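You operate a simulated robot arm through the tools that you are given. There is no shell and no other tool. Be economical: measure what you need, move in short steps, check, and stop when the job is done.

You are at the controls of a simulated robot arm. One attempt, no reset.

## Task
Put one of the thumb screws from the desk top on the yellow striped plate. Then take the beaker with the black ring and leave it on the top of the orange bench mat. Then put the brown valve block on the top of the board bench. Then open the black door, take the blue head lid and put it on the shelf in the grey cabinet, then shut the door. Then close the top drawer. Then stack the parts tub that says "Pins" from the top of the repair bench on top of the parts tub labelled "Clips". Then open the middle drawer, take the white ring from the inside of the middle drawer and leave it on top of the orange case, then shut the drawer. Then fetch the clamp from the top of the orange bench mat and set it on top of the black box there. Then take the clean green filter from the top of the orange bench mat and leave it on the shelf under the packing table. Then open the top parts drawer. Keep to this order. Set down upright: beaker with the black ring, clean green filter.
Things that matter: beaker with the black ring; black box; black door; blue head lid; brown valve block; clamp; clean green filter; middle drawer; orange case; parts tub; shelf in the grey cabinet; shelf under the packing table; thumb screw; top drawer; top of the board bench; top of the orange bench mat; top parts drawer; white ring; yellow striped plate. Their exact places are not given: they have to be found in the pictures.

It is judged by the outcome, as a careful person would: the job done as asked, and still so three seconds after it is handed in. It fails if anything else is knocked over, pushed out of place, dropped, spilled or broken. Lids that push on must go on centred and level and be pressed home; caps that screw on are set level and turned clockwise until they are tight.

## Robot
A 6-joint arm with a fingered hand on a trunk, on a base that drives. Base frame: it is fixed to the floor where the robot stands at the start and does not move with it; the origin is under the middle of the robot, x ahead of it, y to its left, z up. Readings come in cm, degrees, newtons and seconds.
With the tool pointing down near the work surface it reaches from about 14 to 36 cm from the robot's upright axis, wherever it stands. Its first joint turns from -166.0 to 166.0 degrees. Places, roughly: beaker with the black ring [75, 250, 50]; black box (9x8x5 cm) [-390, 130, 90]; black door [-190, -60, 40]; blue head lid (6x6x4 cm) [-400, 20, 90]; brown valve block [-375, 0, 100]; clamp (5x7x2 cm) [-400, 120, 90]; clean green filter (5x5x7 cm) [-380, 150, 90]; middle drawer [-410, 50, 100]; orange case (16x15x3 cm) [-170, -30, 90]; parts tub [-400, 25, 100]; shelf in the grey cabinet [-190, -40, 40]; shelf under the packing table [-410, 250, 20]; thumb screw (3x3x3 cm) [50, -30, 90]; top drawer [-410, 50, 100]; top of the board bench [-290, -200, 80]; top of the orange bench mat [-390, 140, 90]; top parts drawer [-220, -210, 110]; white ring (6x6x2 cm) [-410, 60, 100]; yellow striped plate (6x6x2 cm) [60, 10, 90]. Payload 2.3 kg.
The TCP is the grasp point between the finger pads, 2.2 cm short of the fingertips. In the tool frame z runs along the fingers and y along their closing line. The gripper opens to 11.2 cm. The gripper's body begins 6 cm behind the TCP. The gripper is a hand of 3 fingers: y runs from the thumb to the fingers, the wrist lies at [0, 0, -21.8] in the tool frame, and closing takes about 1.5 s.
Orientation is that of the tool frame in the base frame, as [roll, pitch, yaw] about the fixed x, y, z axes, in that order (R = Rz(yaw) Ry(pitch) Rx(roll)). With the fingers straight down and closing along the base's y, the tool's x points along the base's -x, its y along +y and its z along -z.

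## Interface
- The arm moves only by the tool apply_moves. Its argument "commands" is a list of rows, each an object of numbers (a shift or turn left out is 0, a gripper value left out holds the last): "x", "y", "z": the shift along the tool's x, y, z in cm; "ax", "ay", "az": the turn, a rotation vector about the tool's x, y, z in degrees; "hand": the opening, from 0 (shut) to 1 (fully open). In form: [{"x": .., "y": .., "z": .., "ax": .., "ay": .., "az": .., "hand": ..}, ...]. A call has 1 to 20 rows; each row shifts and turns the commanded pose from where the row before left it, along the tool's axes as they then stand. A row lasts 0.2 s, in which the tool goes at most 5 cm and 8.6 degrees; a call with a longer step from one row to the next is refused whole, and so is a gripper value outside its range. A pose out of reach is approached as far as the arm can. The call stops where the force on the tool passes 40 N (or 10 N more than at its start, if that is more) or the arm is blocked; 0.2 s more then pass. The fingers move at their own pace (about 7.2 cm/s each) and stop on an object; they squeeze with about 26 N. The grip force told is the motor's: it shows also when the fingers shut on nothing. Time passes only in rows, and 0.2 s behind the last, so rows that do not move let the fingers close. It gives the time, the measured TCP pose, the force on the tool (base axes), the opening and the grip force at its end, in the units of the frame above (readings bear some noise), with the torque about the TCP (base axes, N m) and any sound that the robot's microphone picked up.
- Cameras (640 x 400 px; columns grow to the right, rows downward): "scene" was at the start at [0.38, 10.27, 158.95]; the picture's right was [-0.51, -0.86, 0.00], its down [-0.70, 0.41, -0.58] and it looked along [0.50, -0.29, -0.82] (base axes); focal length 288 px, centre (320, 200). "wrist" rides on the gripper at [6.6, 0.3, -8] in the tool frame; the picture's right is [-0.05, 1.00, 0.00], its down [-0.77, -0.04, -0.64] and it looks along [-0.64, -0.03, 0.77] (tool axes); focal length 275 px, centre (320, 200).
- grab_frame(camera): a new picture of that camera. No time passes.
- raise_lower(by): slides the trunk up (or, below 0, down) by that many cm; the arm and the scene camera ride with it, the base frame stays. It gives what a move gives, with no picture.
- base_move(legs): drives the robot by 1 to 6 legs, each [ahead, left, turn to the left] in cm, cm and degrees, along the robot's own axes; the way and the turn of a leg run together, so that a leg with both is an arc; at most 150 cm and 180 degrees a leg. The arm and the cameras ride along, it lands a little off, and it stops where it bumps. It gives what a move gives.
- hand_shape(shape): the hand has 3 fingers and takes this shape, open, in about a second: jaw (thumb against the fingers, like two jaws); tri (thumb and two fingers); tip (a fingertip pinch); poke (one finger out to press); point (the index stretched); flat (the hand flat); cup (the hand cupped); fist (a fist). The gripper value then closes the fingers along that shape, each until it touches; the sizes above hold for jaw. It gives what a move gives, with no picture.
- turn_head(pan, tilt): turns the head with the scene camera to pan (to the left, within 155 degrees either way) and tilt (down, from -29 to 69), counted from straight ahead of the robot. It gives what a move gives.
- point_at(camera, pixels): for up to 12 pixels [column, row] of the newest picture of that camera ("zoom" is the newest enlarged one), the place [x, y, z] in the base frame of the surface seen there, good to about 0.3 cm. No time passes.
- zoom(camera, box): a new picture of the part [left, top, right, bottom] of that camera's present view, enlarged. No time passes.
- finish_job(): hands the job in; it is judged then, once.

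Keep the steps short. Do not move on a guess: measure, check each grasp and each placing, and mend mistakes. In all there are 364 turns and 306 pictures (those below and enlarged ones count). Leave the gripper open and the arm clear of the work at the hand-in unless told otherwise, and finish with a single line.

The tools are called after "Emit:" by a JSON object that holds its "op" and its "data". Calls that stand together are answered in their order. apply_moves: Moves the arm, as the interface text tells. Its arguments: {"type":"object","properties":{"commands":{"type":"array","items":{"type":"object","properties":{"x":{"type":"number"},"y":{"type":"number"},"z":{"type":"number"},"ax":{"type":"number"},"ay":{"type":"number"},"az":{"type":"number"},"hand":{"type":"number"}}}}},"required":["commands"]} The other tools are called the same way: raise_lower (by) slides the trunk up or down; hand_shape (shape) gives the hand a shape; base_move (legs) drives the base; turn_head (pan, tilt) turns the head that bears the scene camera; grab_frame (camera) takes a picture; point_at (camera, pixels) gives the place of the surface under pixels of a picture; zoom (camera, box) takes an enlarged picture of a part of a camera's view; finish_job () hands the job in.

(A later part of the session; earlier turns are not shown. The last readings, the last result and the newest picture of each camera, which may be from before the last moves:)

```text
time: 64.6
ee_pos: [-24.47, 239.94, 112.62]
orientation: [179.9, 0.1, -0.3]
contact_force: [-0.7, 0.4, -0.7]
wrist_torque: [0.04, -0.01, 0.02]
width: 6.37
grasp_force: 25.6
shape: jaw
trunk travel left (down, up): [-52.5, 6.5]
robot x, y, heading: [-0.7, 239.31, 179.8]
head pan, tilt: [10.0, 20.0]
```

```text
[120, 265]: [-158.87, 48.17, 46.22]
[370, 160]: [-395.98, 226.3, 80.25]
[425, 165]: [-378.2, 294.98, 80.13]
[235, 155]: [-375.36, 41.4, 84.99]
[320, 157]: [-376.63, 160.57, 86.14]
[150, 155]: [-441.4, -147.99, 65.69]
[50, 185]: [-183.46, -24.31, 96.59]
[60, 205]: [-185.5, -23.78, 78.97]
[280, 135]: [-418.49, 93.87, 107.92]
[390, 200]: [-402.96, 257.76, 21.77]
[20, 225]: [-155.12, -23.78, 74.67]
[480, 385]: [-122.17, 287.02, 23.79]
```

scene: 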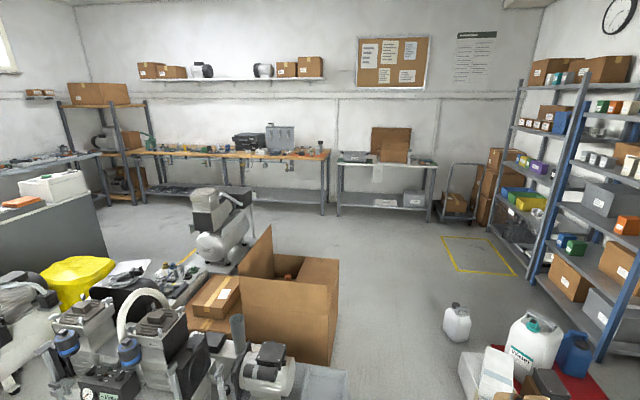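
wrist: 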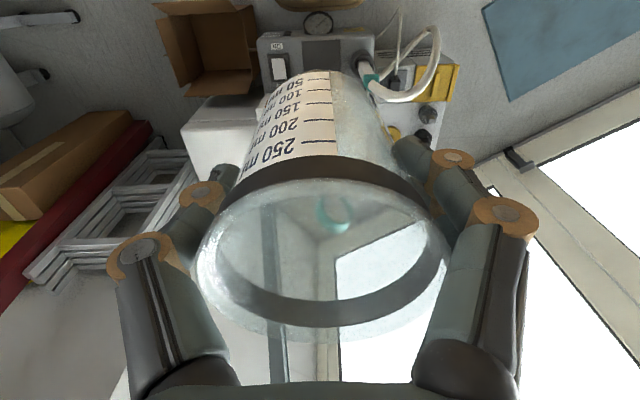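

The gap between the cardboard box (y≤219) and the jugs (y≥286) passes along y≈252. Drive there.

Emit:
{"op": "base_move", "data": {"legs": [[0, -13, 0.2], [130, 0, 0], [120, 0, 0]]}}

Emit:
{"op": "turn_head", "data": {"pan": 35, "tilt": 25}}

Emit:
{"op": "grab_frame", "data": {"camera": "scene"}}

```text
time: 68.0
ee_pos: [-45.72, 255.16, 112.55]
orientation: [179.9, 0.1, -10.3]
contact_force: [-0.2, 0.0, -0.3]
wrist_torque: [0.0, -0.04, 0.0]
width: 6.4
grasp_force: 26.3
shape: jaw
trunk travel left (down, up): [-52.5, 6.5]
robot x, y, heading: [-22.12, 250.22, 169.6]
head pan, tilt: [10.0, 20.0]
stopped in leg 2: the robot was blocked; the commanded pose is now the measured one
```

```text
time: 68.9
ee_pos: [-45.51, 255.16, 112.54]
orientation: [-180.0, -0.1, -10.3]
contact_force: [0.8, 0.4, -1.2]
wrist_torque: [0.03, 0.0, 0.0]
width: 6.39
grasp_force: 26.6
shape: jaw
trunk travel left (down, up): [-52.5, 6.5]
robot x, y, heading: [-22.27, 250.34, 169.8]
head pan, tilt: [35.0, 25.0]
```

```text
270 pictures are left
```

scene: 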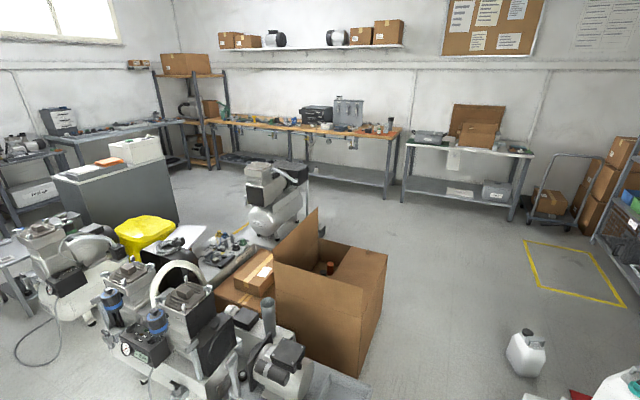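

I was blocked by the low boxes near (−47,250). Back off 25 and look down at them.

Emit:
{"op": "base_move", "data": {"legs": [[-22, 0, 0]]}}

Emit:
{"op": "turn_head", "data": {"pan": 0, "tilt": 45}}

Emit:
{"op": "grab_frame", "data": {"camera": "scene"}}

```text
time: 70.7
ee_pos: [-23.12, 251.26, 112.61]
orientation: [-180.0, 0.1, -10.6]
contact_force: [0.2, -1.1, -1.4]
wrist_torque: [-0.02, -0.02, 0.01]
width: 6.41
grasp_force: 26.0
shape: jaw
trunk travel left (down, up): [-52.5, 6.5]
robot x, y, heading: [0.35, 246.08, 169.5]
head pan, tilt: [35.0, 25.0]
```

```text
time: 71.7
ee_pos: [-23.18, 251.34, 112.68]
orientation: [-180.0, 0.1, -10.6]
contact_force: [0.6, 0.3, -0.4]
wrist_torque: [-0.02, 0.0, 0.02]
width: 6.39
grasp_force: 26.4
shape: jaw
trunk travel left (down, up): [-52.5, 6.5]
robot x, y, heading: [0.13, 246.17, 169.4]
head pan, tilt: [0.0, 45.0]
```

```text
269 pictures are left
```

scene: 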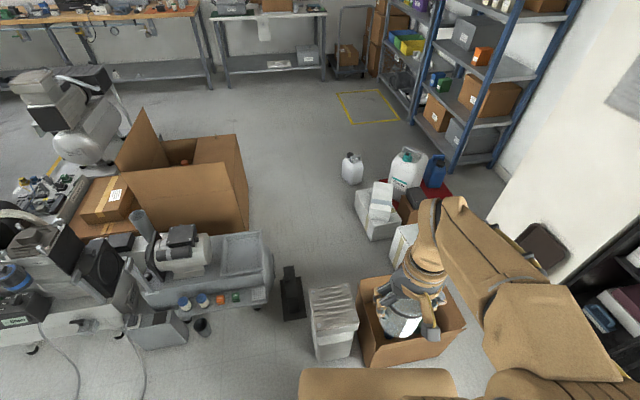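

Emit:
{"op": "point_at", "data": {"camera": "scene", "pixels": [[270, 305], [285, 318], [305, 315], [312, 345], [350, 358], [355, 310], [362, 360], [355, 215], [375, 240], [342, 180], [245, 225], [270, 262]]}}

Emit:
{"op": "turn_head", "data": {"pan": 80, "tilt": 30}}

Emit:
{"op": "grab_frame", "data": {"camera": "scene"}}

```text
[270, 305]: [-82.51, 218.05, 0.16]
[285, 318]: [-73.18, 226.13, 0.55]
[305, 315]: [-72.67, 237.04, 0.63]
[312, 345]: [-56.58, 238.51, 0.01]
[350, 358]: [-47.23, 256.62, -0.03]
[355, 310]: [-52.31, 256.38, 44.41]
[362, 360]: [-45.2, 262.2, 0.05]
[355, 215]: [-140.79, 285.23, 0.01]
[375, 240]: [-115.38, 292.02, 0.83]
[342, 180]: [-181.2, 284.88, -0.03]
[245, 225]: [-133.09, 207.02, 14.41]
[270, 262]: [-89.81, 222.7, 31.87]
```

```text
time: 73.2
ee_pos: [-23.2, 251.23, 112.56]
orientation: [-180.0, -0.1, -10.6]
contact_force: [0.3, 0.8, -0.4]
wrist_torque: [-0.01, 0.01, 0.01]
width: 6.36
grasp_force: 26.0
shape: jaw
trunk travel left (down, up): [-52.5, 6.5]
robot x, y, heading: [0.81, 246.1, 169.5]
head pan, tilt: [80.0, 30.0]
```

```text
268 pictures are left
```

scene: 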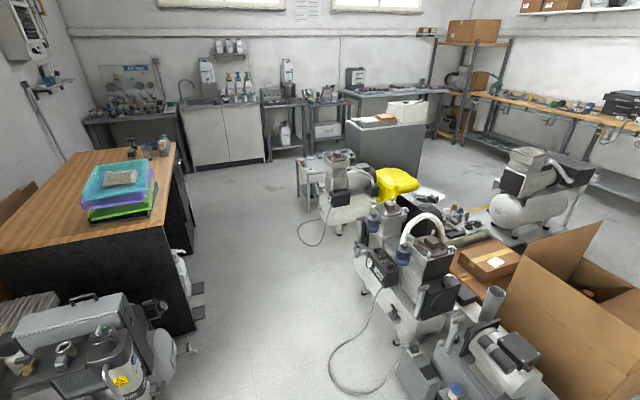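

The low boxes block that gap. Measure the other route past the grey cabinet.

Emit:
{"op": "point_at", "data": {"camera": "scene", "pixels": [[300, 205], [337, 232], [345, 175], [415, 170], [300, 190], [210, 165], [270, 155], [340, 345], [300, 240], [190, 285], [400, 330], [440, 150]]}}

Emit:
{"op": "zoom", "data": {"camera": "scene", "box": [270, 60, 510, 210]}}

```text
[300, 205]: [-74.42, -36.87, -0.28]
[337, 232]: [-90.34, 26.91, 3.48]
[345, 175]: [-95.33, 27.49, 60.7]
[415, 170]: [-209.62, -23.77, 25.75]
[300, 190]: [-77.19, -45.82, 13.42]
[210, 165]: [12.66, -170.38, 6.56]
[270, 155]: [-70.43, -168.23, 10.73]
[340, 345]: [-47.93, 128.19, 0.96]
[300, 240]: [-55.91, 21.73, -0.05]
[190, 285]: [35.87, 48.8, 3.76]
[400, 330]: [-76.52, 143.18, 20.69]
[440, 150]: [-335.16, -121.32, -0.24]
```

```text
2.67 times, centred on (390, 135) of scene
```

zoom: 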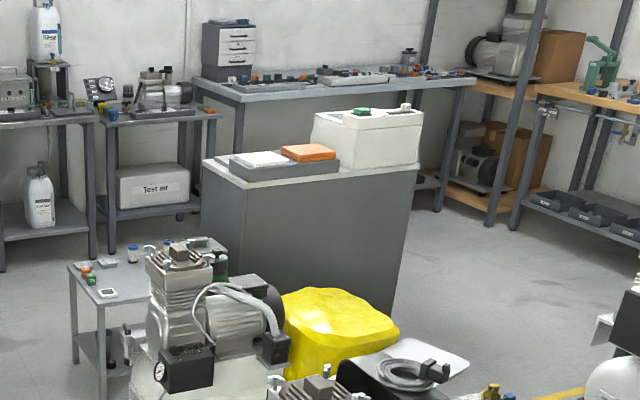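

Route: south along x≈0 to y≈−110, then west along y≈−112 (between cabinet and benches), then north. Go in checked pieces.

Emit:
{"op": "base_move", "data": {"legs": [[0, 0, 10.5], [0, 75, 0], [0, 75, 0]]}}

```text
time: 81.7
ee_pos: [-22.25, 93.97, 112.48]
orientation: [-180.0, 0.0, 0.5]
contact_force: [1.1, -0.4, -0.2]
wrist_torque: [0.01, 0.04, -0.03]
width: 6.4
grasp_force: 25.8
shape: jaw
trunk travel left (down, up): [-52.5, 6.5]
robot x, y, heading: [1.77, 93.7, -179.4]
head pan, tilt: [80.0, 30.0]
```

Emit:
{"op": "base_move", "data": {"legs": [[14, 0, -0.5], [0, 100, 0], [0, 100, 0]]}}

Emit:
{"op": "turn_head", "data": {"pan": 0, "tilt": 30}}

Emit:
{"op": "grab_frame", "data": {"camera": "scene"}}

```text
time: 92.6
ee_pos: [-30.73, -105.56, 112.56]
orientation: [180.0, 0.0, 1.7]
contact_force: [0.0, -0.5, -1.2]
wrist_torque: [-0.01, -0.03, 0.01]
width: 6.38
grasp_force: 25.9
shape: jaw
trunk travel left (down, up): [-52.5, 6.5]
robot x, y, heading: [-6.48, -105.05, -178.0]
head pan, tilt: [80.0, 30.0]
```

```text
time: 94.1
ee_pos: [-30.81, -105.49, 112.59]
orientation: [180.0, -0.1, 1.7]
contact_force: [-0.4, -0.4, 0.2]
wrist_torque: [-0.01, -0.01, 0.02]
width: 6.38
grasp_force: 25.9
shape: jaw
trunk travel left (down, up): [-52.5, 6.5]
robot x, y, heading: [-6.87, -105.52, -178.2]
head pan, tilt: [0.0, 30.0]
```

```text
266 pictures are left
```

scene: 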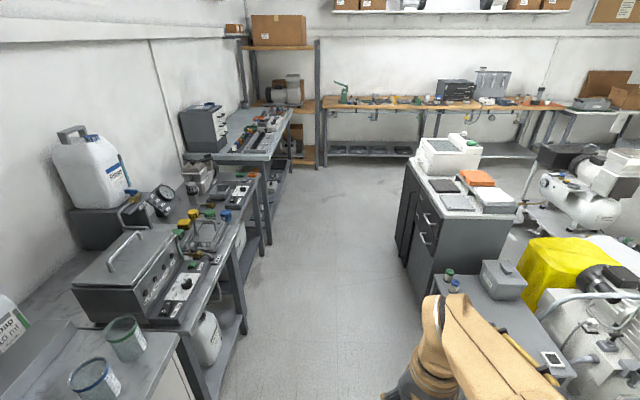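

Emit:
{"op": "point_at", "data": {"camera": "scene", "pixels": [[410, 265], [398, 235], [435, 290], [245, 320], [268, 240], [220, 365], [425, 215], [330, 160], [300, 160], [200, 310], [400, 150], [445, 285]]}}

Emit:
{"op": "zoom", "data": {"camera": "scene", "box": [330, 60, 570, 210]}}

Emit:
{"op": "zoom", "data": {"camera": "scene", "box": [160, 80, 340, 200]}}

```text
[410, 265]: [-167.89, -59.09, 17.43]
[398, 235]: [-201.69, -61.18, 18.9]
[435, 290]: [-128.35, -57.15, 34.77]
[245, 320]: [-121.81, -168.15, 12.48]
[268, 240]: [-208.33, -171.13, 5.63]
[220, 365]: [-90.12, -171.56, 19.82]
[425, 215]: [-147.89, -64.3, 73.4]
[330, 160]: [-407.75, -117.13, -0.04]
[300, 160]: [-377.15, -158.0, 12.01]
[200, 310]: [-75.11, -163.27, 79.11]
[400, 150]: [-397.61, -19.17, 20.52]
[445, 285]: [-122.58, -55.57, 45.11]
```

```text
2.67 times, centred on (450, 135) of scene
```

zoom: 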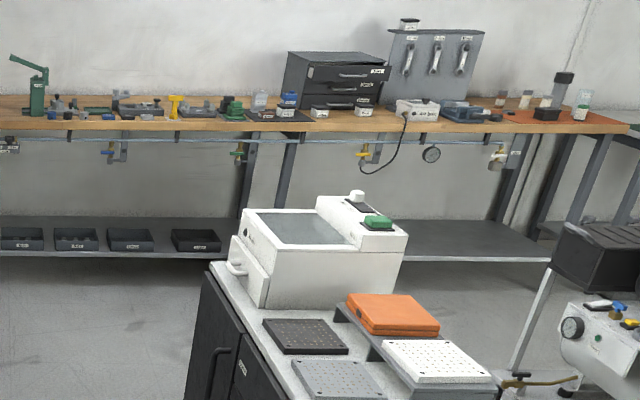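

```text
3.33 times, centred on (250, 140) of scene
```

zoom: 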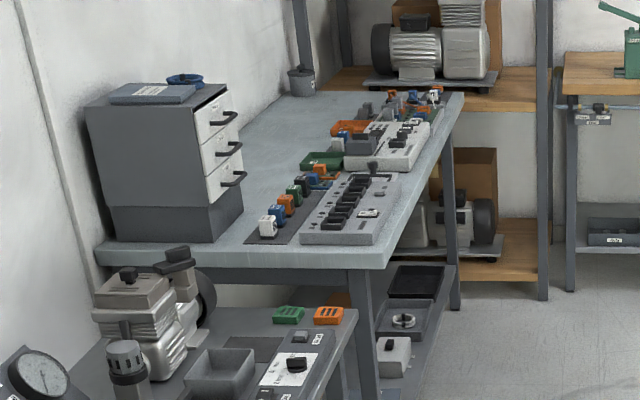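

Corridor is y −60…−165. Drive west along y≈−113 to x≈−285.

Emit:
{"op": "base_move", "data": {"legs": [[0, 7, -1.9], [140, 0, 0], [138, 0, 0]]}}

Emit:
{"op": "turn_head", "data": {"pan": -60, "tilt": 25}}

Emit:
{"op": "grab_frame", "data": {"camera": "scene"}}

```text
time: 108.1
ee_pos: [-306.35, -119.39, 112.65]
orientation: [180.0, 0.0, 0.7]
contact_force: [0.4, 0.8, 0.0]
wrist_torque: [-0.02, -0.02, -0.02]
width: 6.38
grasp_force: 26.3
shape: jaw
trunk travel left (down, up): [-52.5, 6.5]
robot x, y, heading: [-282.01, -119.75, -179.1]
head pan, tilt: [0.0, 30.0]
```

```text
time: 109.4
ee_pos: [-306.31, -119.46, 112.58]
orientation: [-180.0, 0.0, 0.7]
contact_force: [-0.5, -0.4, -0.5]
wrist_torque: [0.03, 0.0, 0.03]
width: 6.39
grasp_force: 26.0
shape: jaw
trunk travel left (down, up): [-52.5, 6.5]
robot x, y, heading: [-282.33, -119.35, -179.1]
head pan, tilt: [-60.0, 25.0]
```

```text
263 pictures are left
```

scene: 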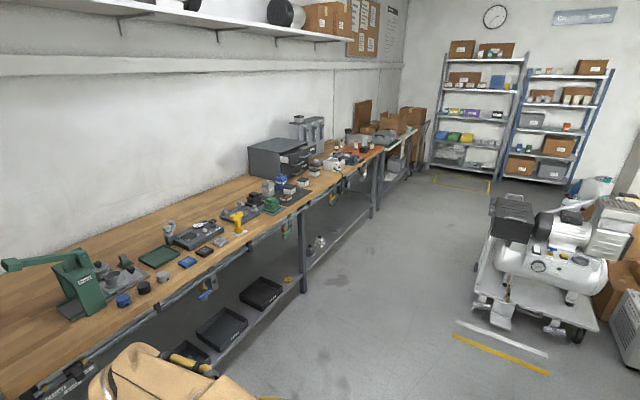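

Path north is clear. Drive right 257 cm to y≈138, then ahead to x≈−330.

Emit:
{"op": "base_move", "data": {"legs": [[0, -130, -0.9], [0, -128, 0], [46, 0, 0]]}}

Emit:
{"op": "turn_head", "data": {"pan": 0, "tilt": 40}}

Emit:
{"op": "grab_frame", "data": {"camera": "scene"}}

```text
time: 118.5
ee_pos: [-309.78, 50.07, 112.62]
orientation: [179.9, 0.0, -10.4]
contact_force: [-0.5, -1.0, -0.4]
wrist_torque: [-0.02, -0.02, -0.03]
width: 6.36
grasp_force: 26.4
shape: jaw
trunk travel left (down, up): [-52.5, 6.5]
robot x, y, heading: [-285.99, 44.9, 169.5]
head pan, tilt: [-60.0, 25.0]
stopped in leg 2: the robot was blocked; the commanded pose is now the measured one
```

```text
time: 119.8
ee_pos: [-309.75, 49.8, 112.54]
orientation: [179.9, 0.0, -10.4]
contact_force: [0.2, -0.4, -0.5]
wrist_torque: [-0.01, 0.01, 0.01]
width: 6.39
grasp_force: 26.1
shape: jaw
trunk travel left (down, up): [-52.5, 6.5]
robot x, y, heading: [-285.77, 44.76, 169.8]
head pan, tilt: [0.0, 40.0]
```

```text
262 pictures are left
```

scene: 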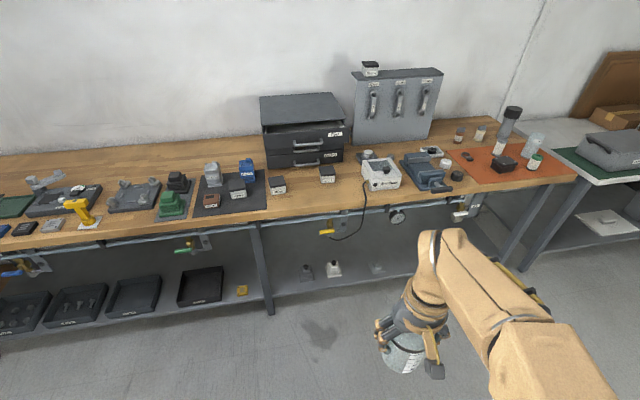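

I brushed the compressor cart behind me. Move ahead away from it, straighten, and then go along the bench.

Emit:
{"op": "base_move", "data": {"legs": [[35, 0, 0], [0, 0, 10.2], [0, -88, 0]]}}

Emit:
{"op": "turn_head", "data": {"pan": -110, "tilt": 35}}

Emit:
{"op": "grab_frame", "data": {"camera": "scene"}}

Emit:
{"op": "turn_head", "data": {"pan": -20, "tilt": 45}}

Emit:
{"op": "grab_frame", "data": {"camera": "scene"}}

```text
time: 127.1
ee_pos: [-344.57, 142.82, 112.5]
orientation: [179.9, 0.0, -1.2]
contact_force: [0.6, 0.4, 0.0]
wrist_torque: [-0.02, 0.0, -0.02]
width: 6.38
grasp_force: 25.5
shape: jaw
trunk travel left (down, up): [-52.5, 6.5]
robot x, y, heading: [-320.45, 141.96, 178.7]
head pan, tilt: [0.0, 40.0]
```

```text
time: 129.0
ee_pos: [-344.61, 142.8, 112.55]
orientation: [179.9, 0.1, -1.2]
contact_force: [-0.5, -0.5, 0.3]
wrist_torque: [0.02, -0.01, 0.0]
width: 6.39
grasp_force: 26.0
shape: jaw
trunk travel left (down, up): [-52.5, 6.5]
robot x, y, heading: [-320.58, 141.85, 178.8]
head pan, tilt: [-110.0, 35.0]
```

```text
261 pictures are left
```

scene: 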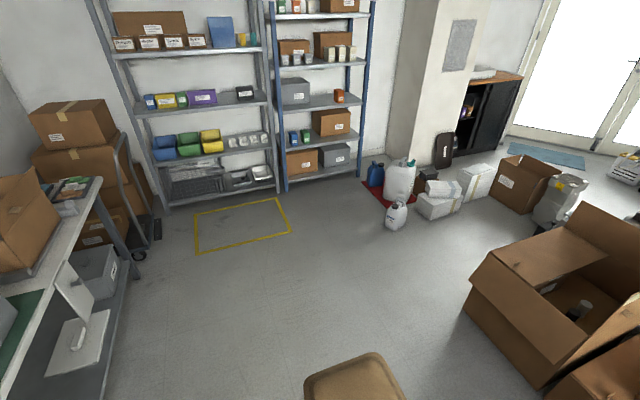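

```text
time: 130.7
ee_pos: [-344.5, 142.78, 112.55]
orientation: [179.9, 0.1, -1.0]
contact_force: [0.7, -0.7, -0.1]
wrist_torque: [0.04, 0.02, 0.0]
width: 6.36
grasp_force: 26.1
shape: jaw
trunk travel left (down, up): [-52.5, 6.5]
robot x, y, heading: [-320.31, 142.08, 178.9]
head pan, tilt: [-20.0, 45.0]
```

```text
260 pictures are left
```

scene: 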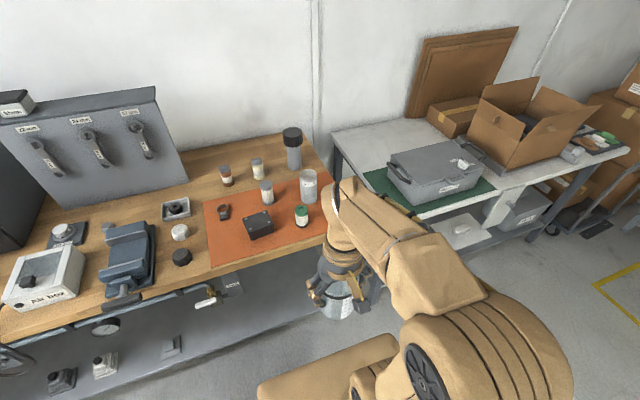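

Emit:
{"op": "zoom", "data": {"camera": "scene", "box": [180, 110, 360, 290]}}

Emit:
{"op": "grab_frame", "data": {"camera": "wrist"}}

Emit:
{"op": "point_at", "data": {"camera": "scene", "pixels": [[212, 266], [208, 205], [325, 245], [265, 240], [245, 235], [222, 212], [267, 203], [301, 224], [308, 175], [308, 200], [286, 225], [200, 300]]}}

```text
2.22 times, centred on (270, 200) of scene
```

zoom: 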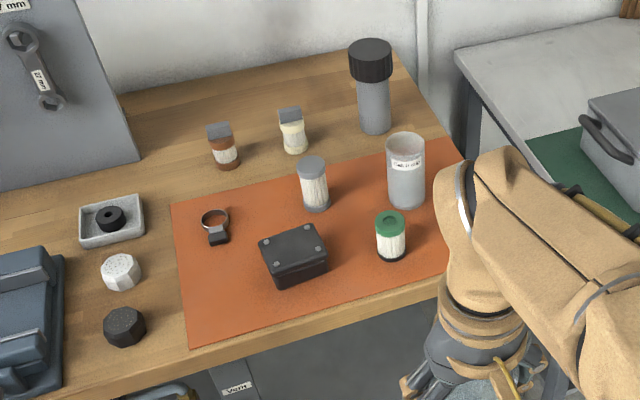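

```text
258 pictures are left
```

wrist: 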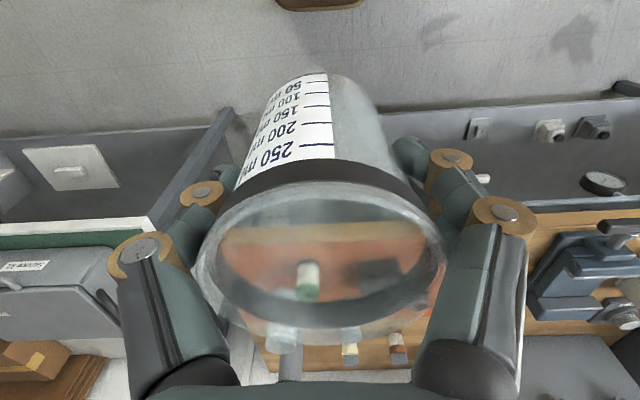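

```text
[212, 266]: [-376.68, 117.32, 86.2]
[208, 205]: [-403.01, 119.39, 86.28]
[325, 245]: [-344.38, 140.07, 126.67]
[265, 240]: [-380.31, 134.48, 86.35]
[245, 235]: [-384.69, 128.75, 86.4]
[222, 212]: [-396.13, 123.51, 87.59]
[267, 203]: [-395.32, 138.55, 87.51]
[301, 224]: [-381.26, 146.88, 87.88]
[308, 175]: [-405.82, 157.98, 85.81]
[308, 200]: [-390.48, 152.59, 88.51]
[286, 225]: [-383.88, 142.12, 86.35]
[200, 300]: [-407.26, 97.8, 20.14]
```

Emit:
{"op": "point_at", "data": {"camera": "zoom", "pixels": [[190, 345], [172, 205], [262, 250], [274, 288], [330, 270], [220, 240], [270, 240], [312, 227], [180, 270], [390, 258], [230, 212], [325, 235]]}}

```text
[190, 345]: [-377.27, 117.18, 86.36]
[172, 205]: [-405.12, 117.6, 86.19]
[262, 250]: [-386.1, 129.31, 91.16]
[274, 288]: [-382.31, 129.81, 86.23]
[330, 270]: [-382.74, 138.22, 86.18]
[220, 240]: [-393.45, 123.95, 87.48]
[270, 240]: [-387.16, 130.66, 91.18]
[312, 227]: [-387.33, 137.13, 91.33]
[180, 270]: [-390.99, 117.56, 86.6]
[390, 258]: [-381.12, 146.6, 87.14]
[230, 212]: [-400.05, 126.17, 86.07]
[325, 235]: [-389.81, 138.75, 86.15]
```

Black box is y 129–138; free mat spot for the beaker at (−382,122.5). Drive ahead 24 and left 19.

Emit:
{"op": "base_move", "data": {"legs": [[0, 19.5, 1.1], [24, 0, 0]]}}

Emit:
{"op": "turn_head", "data": {"pan": -10, "tilt": 60}}

Emit:
{"op": "grab_frame", "data": {"camera": "scene"}}

```text
time: 133.6
ee_pos: [-369.24, 122.61, 112.55]
orientation: [179.9, 0.0, 0.7]
contact_force: [-0.1, -0.9, -0.3]
wrist_torque: [-0.01, -0.01, -0.02]
width: 6.36
grasp_force: 25.9
shape: jaw
trunk travel left (down, up): [-52.5, 6.5]
robot x, y, heading: [-344.93, 122.4, -179.1]
head pan, tilt: [-20.0, 45.0]
```

```text
time: 134.4
ee_pos: [-369.3, 122.82, 112.62]
orientation: [-180.0, 0.1, 0.6]
contact_force: [0.5, 0.1, -0.4]
wrist_torque: [0.0, 0.01, 0.0]
width: 6.38
grasp_force: 26.0
shape: jaw
trunk travel left (down, up): [-52.5, 6.5]
robot x, y, heading: [-344.93, 122.52, -179.5]
head pan, tilt: [-10.0, 60.0]
```

```text
257 pictures are left
```

scene: 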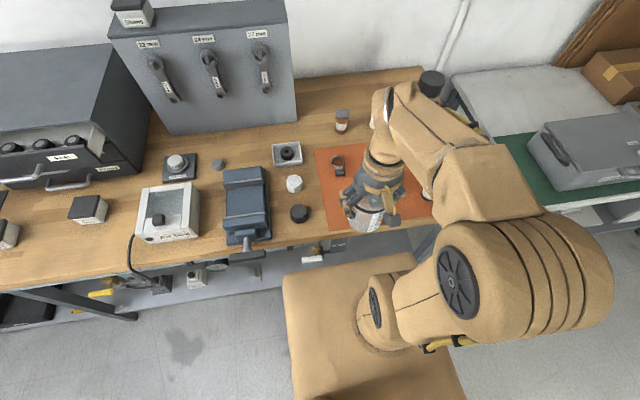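

Move ahead 12.7 and down 13 (beaker base then at ~92.5), then check.

Emit:
{"op": "apply_moves", "data": {"commands": [{"x": -4.3}, {"x": -4.2}, {"x": -4.2}, {"z": 4}, {"z": 4}, {"z": 5}, {}]}}

Emit:
{"op": "grab_frame", "data": {"camera": "wrist"}}

Emit:
{"op": "grab_frame", "data": {"camera": "scene"}}

```text
time: 136.0
ee_pos: [-381.54, 122.58, 99.0]
orientation: [179.8, 0.1, 0.6]
contact_force: [-0.4, -0.2, -0.9]
wrist_torque: [0.02, -0.02, -0.01]
width: 6.34
grasp_force: 25.9
shape: jaw
trunk travel left (down, up): [-52.5, 6.5]
robot x, y, heading: [-345.24, 122.59, -179.2]
head pan, tilt: [-10.0, 60.0]
```

```text
256 pictures are left
```

wrist: 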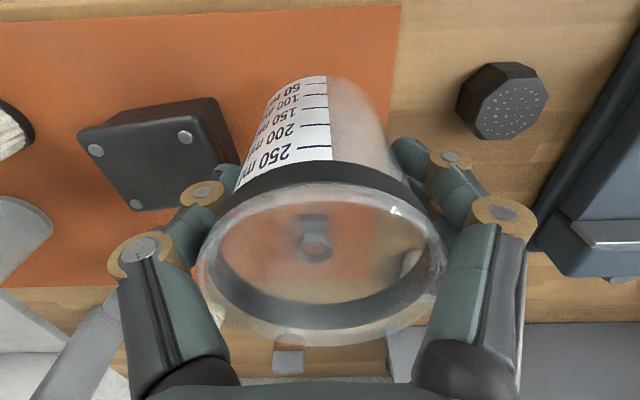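

```text
255 pictures are left
```

scene: 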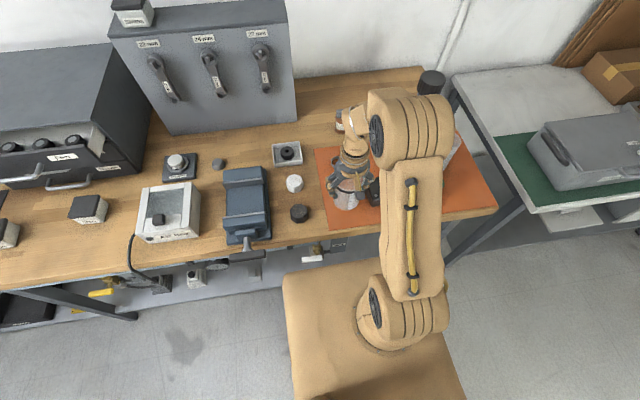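

Lower 5.3 to z≈93.6, then the last mm slowly.

Emit:
{"op": "apply_moves", "data": {"commands": [{"z": 2}, {"z": 2}, {"z": 1.2}, {"z": 0.3}, {}, {}]}}

Emit:
{"op": "zoom", "data": {"camera": "scene", "box": [280, 120, 440, 240]}}

```text
time: 137.4
ee_pos: [-382.04, 122.59, 94.08]
orientation: [179.8, 0.0, 0.6]
contact_force: [0.9, -0.2, -0.9]
wrist_torque: [0.03, 0.01, 0.0]
width: 6.33
grasp_force: 25.8
shape: jaw
trunk travel left (down, up): [-52.5, 6.5]
robot x, y, heading: [-345.11, 122.28, -179.3]
head pan, tilt: [-10.0, 60.0]
```

```text
3.33 times, centred on (360, 180) of scene
```

zoom: 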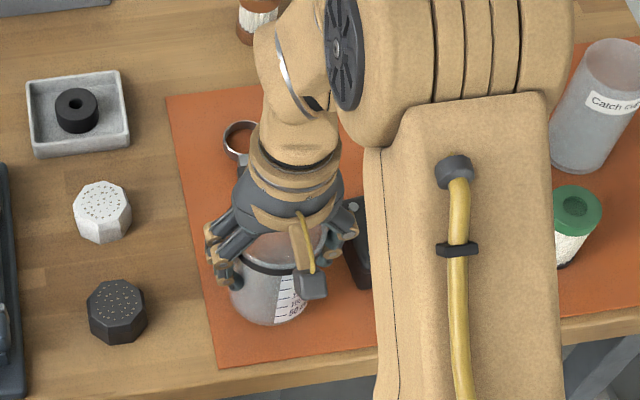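

Emit:
{"op": "apply_moves", "data": {"commands": [{"z": 0.4}, {"z": 0.2}, {"z": 0.1}, {}, {}]}}

Emit:
{"op": "zoom", "data": {"camera": "scene", "box": [310, 160, 390, 220]}}

```text
time: 138.6
ee_pos: [-382.04, 122.62, 93.41]
orientation: [179.9, 0.2, 0.6]
contact_force: [0.6, 0.4, 0.2]
wrist_torque: [-0.04, 0.02, -0.04]
width: 6.32
grasp_force: 26.1
shape: jaw
trunk travel left (down, up): [-52.5, 6.5]
robot x, y, heading: [-345.48, 122.31, -179.4]
head pan, tilt: [-10.0, 60.0]
```

```text
6.67 times, centred on (350, 190) of scene
```

zoom: 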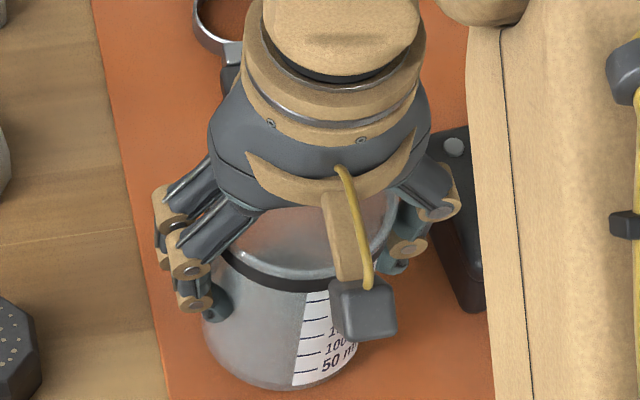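

Emit:
{"op": "apply_moves", "data": {"commands": [{"z": 0.15}, {"z": 0.15}, {}, {}]}}

```text
time: 139.6
ee_pos: [-381.98, 122.63, 93.19]
orientation: [180.0, 0.2, 0.6]
contact_force: [-5.4, -0.9, 29.7]
wrist_torque: [-0.18, 0.04, -0.13]
width: 6.19
grasp_force: 26.3
shape: jaw
trunk travel left (down, up): [-52.5, 6.5]
robot x, y, heading: [-345.3, 122.45, -179.1]
head pan, tilt: [-10.0, 60.0]
```

Contact. Ease up a hair and open gently to 8.6 cm, then rise.

Emit:
{"op": "apply_moves", "data": {"commands": [{"z": -0.2}, {"hand": 0.62}, {"hand": 0.68}, {"hand": 0.75}, {}, {}, {}, {"z": -2}, {"z": -3}, {"z": -4}, {"z": -4}, {"z": -4}, {}]}}

Emit:
{"op": "grab_frame", "data": {"camera": "wrist"}}

```text
time: 142.4
ee_pos: [-382.25, 122.76, 110.33]
orientation: [179.9, 0.0, 0.6]
contact_force: [-0.6, 0.1, -0.4]
wrist_torque: [0.0, 0.01, -0.03]
width: 8.4
grasp_force: 0.1
shape: jaw
trunk travel left (down, up): [-52.5, 6.5]
robot x, y, heading: [-345.0, 122.49, -179.3]
head pan, tilt: [-10.0, 60.0]
```

```text
252 pictures are left
```

wrist: 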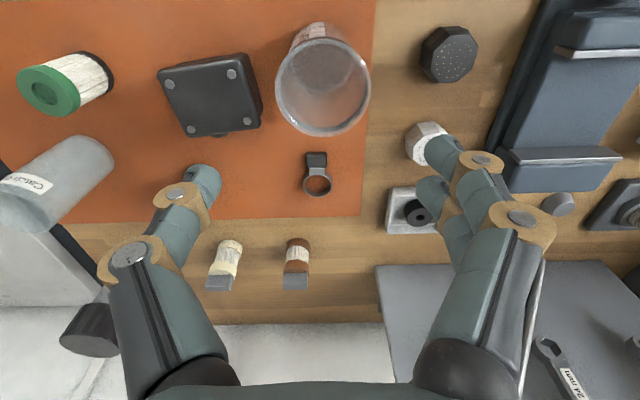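

The beaker stands on the mat. Retract, back up, and move left to y≈10 to find the brown valve block.

Emit:
{"op": "apply_moves", "data": {"commands": [{"z": -2.5}, {"x": 4}, {"x": 4}, {"x": 4}, {}]}}

Emit:
{"op": "base_move", "data": {"legs": [[-25, 0, 0], [0, 115, -0.6]]}}

Emit:
{"op": "turn_head", "data": {"pan": 0, "tilt": 50}}

Emit:
{"op": "grab_frame", "data": {"camera": "scene"}}

```text
time: 143.6
ee_pos: [-370.31, 122.8, 112.51]
orientation: [180.0, 0.0, 0.5]
contact_force: [0.8, 0.9, 0.6]
wrist_torque: [-0.04, 0.0, 0.0]
width: 8.37
grasp_force: 0.1
shape: jaw
trunk travel left (down, up): [-52.5, 6.5]
robot x, y, heading: [-344.97, 122.66, -179.5]
head pan, tilt: [-10.0, 60.0]
```

```text
time: 151.1
ee_pos: [-343.48, 2.87, 112.46]
orientation: [179.9, 0.1, 0.6]
contact_force: [0.8, 0.2, 0.7]
wrist_torque: [0.01, 0.03, -0.02]
width: 8.37
grasp_force: 0.0
shape: jaw
trunk travel left (down, up): [-52.5, 6.5]
robot x, y, heading: [-318.34, 2.42, -179.3]
head pan, tilt: [-10.0, 60.0]
```

```text
time: 151.8
ee_pos: [-343.49, 2.83, 112.48]
orientation: [179.8, 0.1, 0.7]
contact_force: [0.0, 0.6, 0.6]
wrist_torque: [0.02, 0.01, 0.02]
width: 8.35
grasp_force: 0.0
shape: jaw
trunk travel left (down, up): [-52.5, 6.5]
robot x, y, heading: [-318.36, 2.71, -179.4]
head pan, tilt: [0.0, 50.0]
```

```text
251 pictures are left
```

scene: 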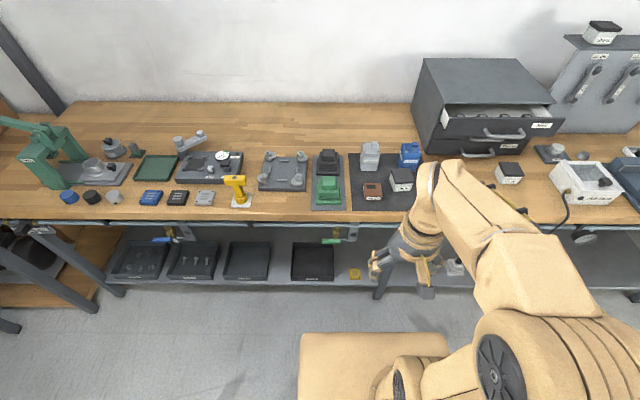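

Emit:
{"op": "zoom", "data": {"camera": "scene", "box": [300, 130, 450, 225]}}

Emit:
{"op": "point_at", "data": {"camera": "scene", "pixels": [[371, 185], [371, 198], [363, 190], [382, 190], [400, 175], [370, 150], [409, 150], [420, 205], [360, 200], [330, 185], [509, 168], [482, 132]]}}

Emit:
{"op": "zoom", "data": {"camera": "scene", "box": [400, 50, 640, 220]}}

```text
4.21 times, centred on (375, 178) of scene
```

zoom: 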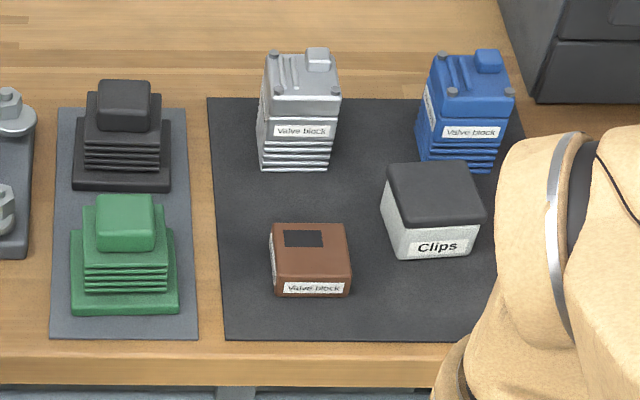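

```text
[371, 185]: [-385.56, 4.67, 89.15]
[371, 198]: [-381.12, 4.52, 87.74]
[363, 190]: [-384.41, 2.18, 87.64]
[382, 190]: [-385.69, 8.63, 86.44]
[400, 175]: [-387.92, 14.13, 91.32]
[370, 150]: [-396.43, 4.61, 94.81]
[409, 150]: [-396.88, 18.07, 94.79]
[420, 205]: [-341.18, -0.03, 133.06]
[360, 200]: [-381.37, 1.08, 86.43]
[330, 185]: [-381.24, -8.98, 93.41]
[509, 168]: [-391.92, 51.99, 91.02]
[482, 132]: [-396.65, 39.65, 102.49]
```

```text
2.35 times, centred on (520, 135) of scene
```

zoom: 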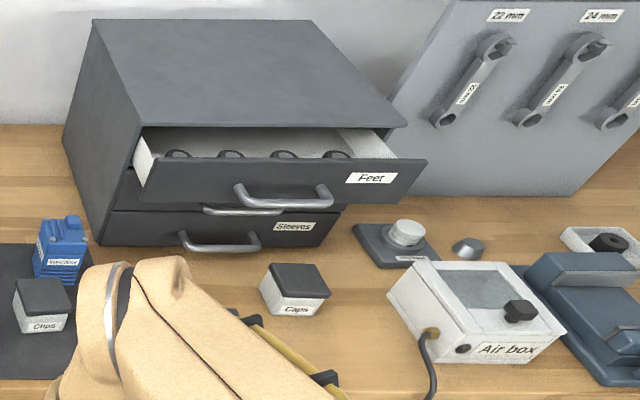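

Emit:
{"op": "zoom", "data": {"camera": "scene", "box": [355, 132, 435, 195]}}

Emit:
{"op": "zoom", "data": {"camera": "scene", "box": [130, 120, 310, 230]}}

```text
6.35 times, centred on (395, 164) of scene
```

zoom: 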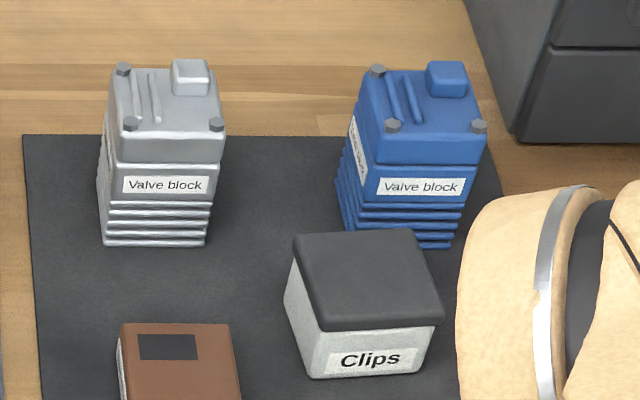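

```text
3.56 times, centred on (220, 175) of scene
```

zoom: 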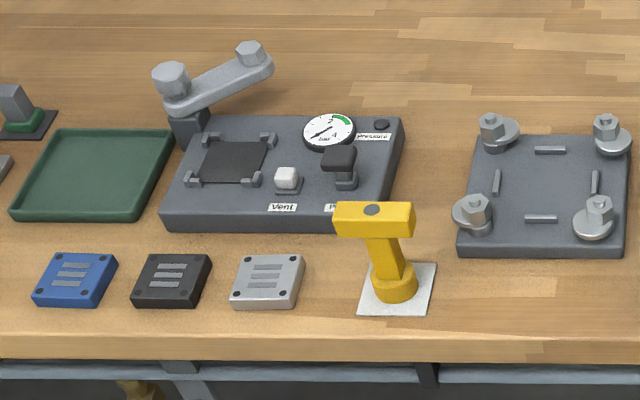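

The blue head lid is the top piece of the blue stack (≈(−397,18)); Clips tub ≈(−388,14). Brown valve block ≈(−383,5). Drive ahead and look from the wrist.

Emit:
{"op": "base_move", "data": {"legs": [[25, 0, -0.6]]}}

Emit:
{"op": "apply_moves", "data": {"commands": [{"hand": 1, "z": -2}, {}, {}]}}

Emit:
{"op": "grab_frame", "data": {"camera": "wrist"}}

Emit:
{"op": "turn_head", "data": {"pan": -20, "tilt": 55}}

Emit:
{"op": "grab_frame", "data": {"camera": "scene"}}

```text
time: 153.7
ee_pos: [-368.98, 3.19, 112.4]
orientation: [179.9, 0.0, -0.2]
contact_force: [0.1, 0.3, 0.6]
wrist_torque: [-0.01, 0.02, 0.02]
width: 8.37
grasp_force: 0.0
shape: jaw
trunk travel left (down, up): [-52.5, 6.5]
robot x, y, heading: [-343.71, 2.93, 179.9]
head pan, tilt: [0.0, 50.0]
```

```text
time: 154.5
ee_pos: [-368.92, 3.23, 114.4]
orientation: [180.0, 0.1, -0.2]
contact_force: [0.1, -0.4, 0.1]
wrist_torque: [0.0, -0.04, -0.01]
width: 11.2
grasp_force: 0.0
shape: jaw
trunk travel left (down, up): [-52.5, 6.5]
robot x, y, heading: [-344.17, 2.6, 180.0]
head pan, tilt: [0.0, 50.0]
```

```text
246 pictures are left
```

wrist: 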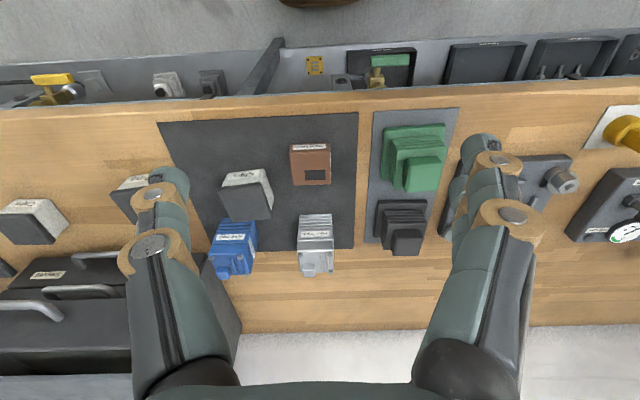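

```text
time: 155.3
ee_pos: [-368.93, 3.0, 114.4]
orientation: [180.0, 0.1, -0.1]
contact_force: [0.1, -0.2, 0.1]
wrist_torque: [0.03, -0.01, 0.03]
width: 11.18
grasp_force: 0.0
shape: jaw
trunk travel left (down, up): [-52.5, 6.5]
robot x, y, heading: [-343.65, 2.28, 179.9]
head pan, tilt: [-20.0, 55.0]
```

```text
245 pictures are left
```

scene: 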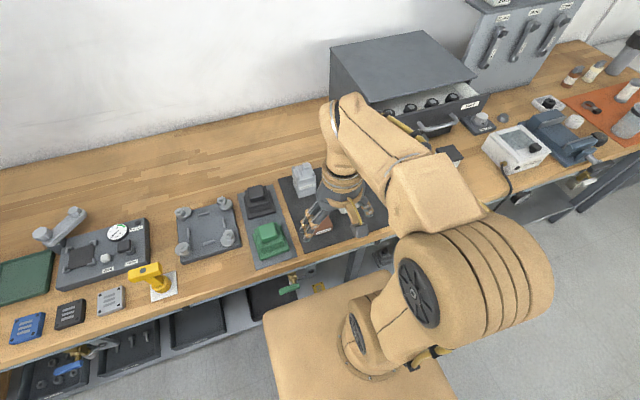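

A third tub appears at wrist (130,195). Measure the brown block and neighbours.

Emit:
{"op": "point_at", "data": {"camera": "wrist", "pixels": [[294, 155], [328, 155], [293, 184], [329, 184], [310, 165], [330, 150], [222, 188], [272, 210], [310, 145], [130, 195], [35, 220], [315, 235]]}}

Emit:
{"op": "zoom", "data": {"camera": "wrist", "box": [200, 110, 360, 290]}}

```text
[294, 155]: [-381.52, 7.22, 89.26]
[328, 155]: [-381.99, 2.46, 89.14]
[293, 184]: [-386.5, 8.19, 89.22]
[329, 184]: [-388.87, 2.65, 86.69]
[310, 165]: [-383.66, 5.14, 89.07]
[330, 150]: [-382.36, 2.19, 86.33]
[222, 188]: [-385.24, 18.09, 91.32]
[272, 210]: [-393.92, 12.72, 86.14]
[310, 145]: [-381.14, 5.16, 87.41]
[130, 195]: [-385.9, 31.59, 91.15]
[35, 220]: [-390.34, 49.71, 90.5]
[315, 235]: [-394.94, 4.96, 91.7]
```

```text
2.22 times, centred on (280, 200) of wrist
```

zoom: 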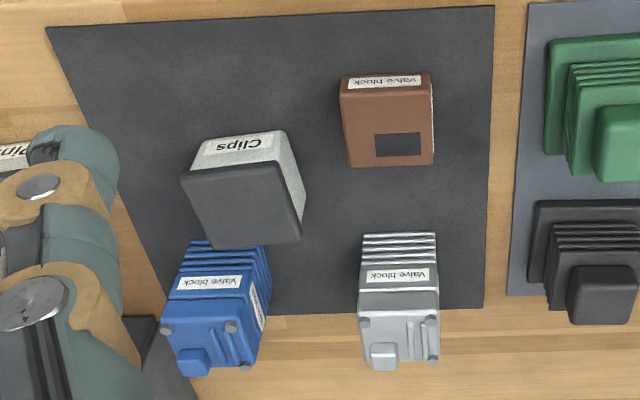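

Brown block centre (−384.0,5.1), ~5.7 cm square, top 89.2. The Clips tub is close on the side, so I'll close along x: move over it and turn the hand 90°.

Emit:
{"op": "apply_moves", "data": {"commands": [{"x": -4, "y": -1}, {"x": -4, "y": -1}, {"x": -4}, {"x": -3.1}, {"az": 8.2, "hand": 0.75}, {"az": 8.2}, {"az": 8.2}, {"az": 8.2}, {"az": 8.2}, {"az": 8.2}, {"az": 8.2}, {"az": 8.2}, {"az": 8.2}, {"az": 8.2}, {"az": 8}, {}]}}

Emit:
{"op": "grab_frame", "data": {"camera": "wrist"}}

```text
time: 158.7
ee_pos: [-383.94, 5.11, 114.33]
orientation: [179.9, 0.0, -90.2]
contact_force: [0.3, 0.2, 0.6]
wrist_torque: [-0.03, 0.01, 0.0]
width: 8.43
grasp_force: 0.1
shape: jaw
trunk travel left (down, up): [-52.5, 6.5]
robot x, y, heading: [-343.94, 2.42, 180.4]
head pan, tilt: [-20.0, 55.0]
```

```text
243 pictures are left
```

wrist: 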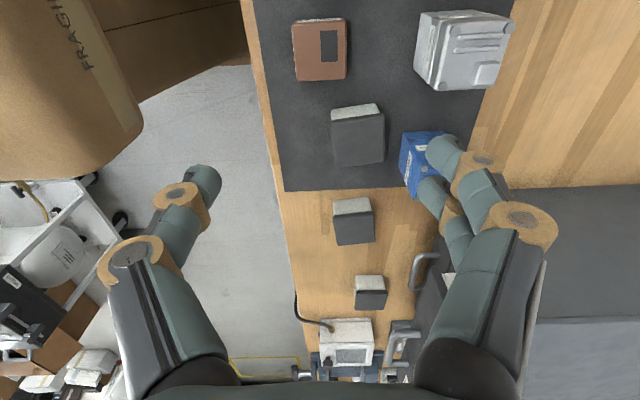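

Lower 16 and check.

Emit:
{"op": "apply_moves", "data": {"commands": [{"z": 4}, {"z": 4}, {"z": 4}, {"z": 4}, {}]}}

Emit:
{"op": "grab_frame", "data": {"camera": "wrist"}}

```text
time: 159.9
ee_pos: [-384.06, 5.19, 98.32]
orientation: [179.9, -0.1, -90.1]
contact_force: [-0.1, 0.4, -0.1]
wrist_torque: [-0.03, 0.02, -0.01]
width: 8.4
grasp_force: 0.1
shape: jaw
trunk travel left (down, up): [-52.5, 6.5]
robot x, y, heading: [-344.25, 2.27, 179.9]
head pan, tilt: [-20.0, 55.0]
```

```text
242 pictures are left
```

wrist: 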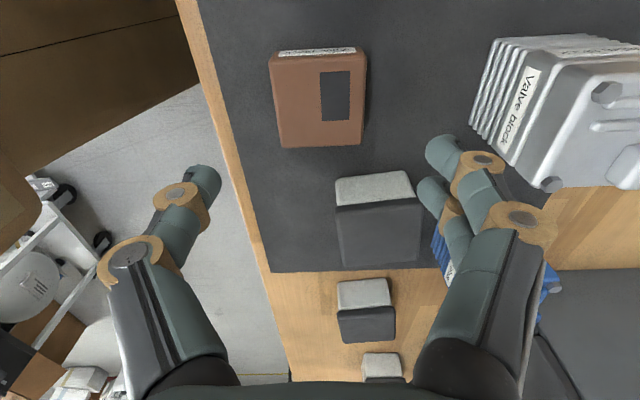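

Clear of the grey pump. Lower 9.5 to z≈88.8.

Emit:
{"op": "apply_moves", "data": {"commands": [{"z": 4}, {"z": 3}, {"z": 2.4}, {}]}}

Emit:
{"op": "grab_frame", "data": {"camera": "wrist"}}

```text
time: 160.9
ee_pos: [-384.02, 5.37, 89.06]
orientation: [179.9, -0.1, -90.1]
contact_force: [-1.0, 0.6, 0.1]
wrist_torque: [0.03, -0.02, -0.02]
width: 8.42
grasp_force: 0.1
shape: jaw
trunk travel left (down, up): [-52.5, 6.5]
robot x, y, heading: [-344.15, 2.95, 179.7]
head pan, tilt: [-20.0, 55.0]
```

```text
241 pictures are left
```

wrist: 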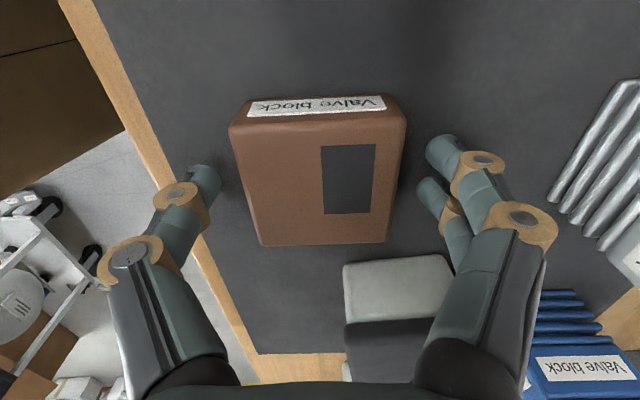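

Centred between the fingers. Close.

Emit:
{"op": "apply_moves", "data": {"commands": [{"z": 0.2, "hand": 0.55}, {"hand": 0.4}, {"hand": 0.2}, {"hand": 0}, {}, {}, {}, {}]}}

Emit:
{"op": "apply_moves", "data": {"commands": [{"z": -2}, {"z": -4}, {"z": -4}, {"z": -4}, {"z": -4}, {"z": -4}, {}]}}

Emit:
{"op": "grab_frame", "data": {"camera": "wrist"}}

```text
time: 162.7
ee_pos: [-384.11, 5.35, 88.74]
orientation: [-180.0, -0.1, -90.2]
contact_force: [-1.9, 0.1, -0.3]
wrist_torque: [0.02, -0.01, 0.0]
width: 5.16
grasp_force: 25.7
shape: jaw
trunk travel left (down, up): [-52.5, 6.5]
robot x, y, heading: [-343.79, 2.23, 179.8]
head pan, tilt: [-20.0, 55.0]
```

```text
time: 164.3
ee_pos: [-384.13, 5.03, 111.0]
orientation: [-180.0, -0.2, -90.2]
contact_force: [0.3, 0.1, -2.3]
wrist_torque: [-0.01, 0.0, 0.02]
width: 5.16
grasp_force: 25.6
shape: jaw
trunk travel left (down, up): [-52.5, 6.5]
robot x, y, heading: [-343.99, 2.58, 180.0]
head pan, tilt: [-20.0, 55.0]
```

```text
240 pictures are left
```

wrist: 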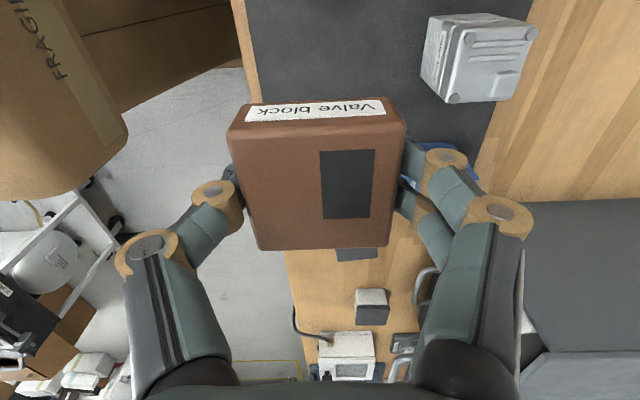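

Held (bottom 2.45 below TCP). Pull the arm back, drive back 28, then to about (−300,−110) and face −y to see the board bench.

Emit:
{"op": "apply_moves", "data": {"commands": [{"y": -4}, {"y": -4}, {"y": -4}, {"y": -3}, {}]}}

Emit:
{"op": "base_move", "data": {"legs": [[-30, 0, 0], [15, 112, 0], [0, 0, 90]]}}

Emit:
{"op": "turn_head", "data": {"pan": 0, "tilt": 40}}

Emit:
{"op": "grab_frame", "data": {"camera": "scene"}}

```text
time: 165.5
ee_pos: [-368.88, 5.53, 111.19]
orientation: [180.0, 0.0, -90.2]
contact_force: [0.6, 0.1, -2.6]
wrist_torque: [-0.03, -0.02, 0.02]
width: 5.18
grasp_force: 26.3
shape: jaw
trunk travel left (down, up): [-52.5, 6.5]
robot x, y, heading: [-343.85, 2.24, 179.7]
head pan, tilt: [-20.0, 55.0]
```

```text
time: 176.8
ee_pos: [-333.87, -136.96, 111.09]
orientation: [-179.9, -0.2, -1.8]
contact_force: [0.8, -0.6, -1.6]
wrist_torque: [-0.02, -0.03, -0.03]
width: 5.14
grasp_force: 25.7
shape: jaw
trunk travel left (down, up): [-52.5, 6.5]
robot x, y, heading: [-329.93, -111.8, -92.3]
head pan, tilt: [-20.0, 55.0]
```

```text
time: 177.6
ee_pos: [-333.86, -136.82, 111.11]
orientation: [-179.9, -0.1, -1.9]
contact_force: [1.2, 0.1, -1.1]
wrist_torque: [-0.02, -0.01, -0.01]
width: 5.16
grasp_force: 26.3
shape: jaw
trunk travel left (down, up): [-52.5, 6.5]
robot x, y, heading: [-329.96, -112.37, -91.9]
head pan, tilt: [0.0, 40.0]
```

```text
239 pictures are left
```

scene: 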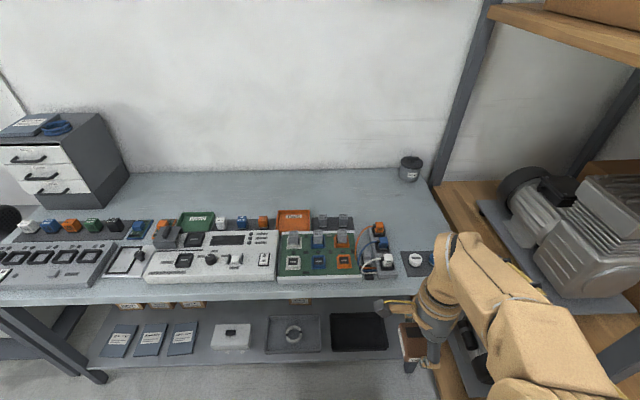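

Emit:
{"op": "point_at", "data": {"camera": "scene", "pixels": [[250, 192], [330, 192], [370, 200], [300, 300], [410, 205], [380, 215], [300, 215], [350, 225], [420, 285], [200, 195], [405, 265], [385, 245]]}}

Emit:
{"op": "zoom", "data": {"camera": "scene", "box": [220, 150, 460, 310]}}

```text
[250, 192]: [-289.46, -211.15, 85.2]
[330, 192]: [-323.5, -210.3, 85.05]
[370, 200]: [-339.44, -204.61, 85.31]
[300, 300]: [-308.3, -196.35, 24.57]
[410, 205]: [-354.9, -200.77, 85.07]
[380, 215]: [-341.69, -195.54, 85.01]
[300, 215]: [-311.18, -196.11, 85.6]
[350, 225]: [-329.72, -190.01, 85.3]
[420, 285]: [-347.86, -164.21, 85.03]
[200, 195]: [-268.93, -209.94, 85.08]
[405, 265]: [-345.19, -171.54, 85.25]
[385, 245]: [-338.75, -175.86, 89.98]
```

```text
2.50 times, centred on (340, 230) of scene
```

zoom: 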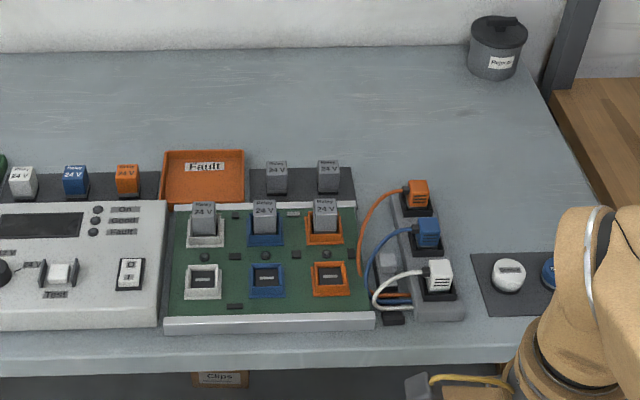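

Emit:
{"op": "point_at", "data": {"camera": "zoom", "pixels": [[520, 215], [480, 255], [545, 250], [510, 262], [580, 200], [432, 185], [428, 215], [465, 315], [500, 230], [440, 150], [590, 240], [520, 335]]}}

```text
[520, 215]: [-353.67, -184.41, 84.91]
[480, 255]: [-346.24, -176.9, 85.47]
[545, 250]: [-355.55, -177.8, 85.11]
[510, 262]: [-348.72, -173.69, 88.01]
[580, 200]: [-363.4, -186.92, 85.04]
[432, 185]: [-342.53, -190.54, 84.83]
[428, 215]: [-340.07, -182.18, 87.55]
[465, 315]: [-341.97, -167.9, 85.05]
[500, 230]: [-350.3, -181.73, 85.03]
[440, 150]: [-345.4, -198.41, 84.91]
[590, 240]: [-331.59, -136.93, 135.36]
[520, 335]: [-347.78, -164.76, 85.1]
```

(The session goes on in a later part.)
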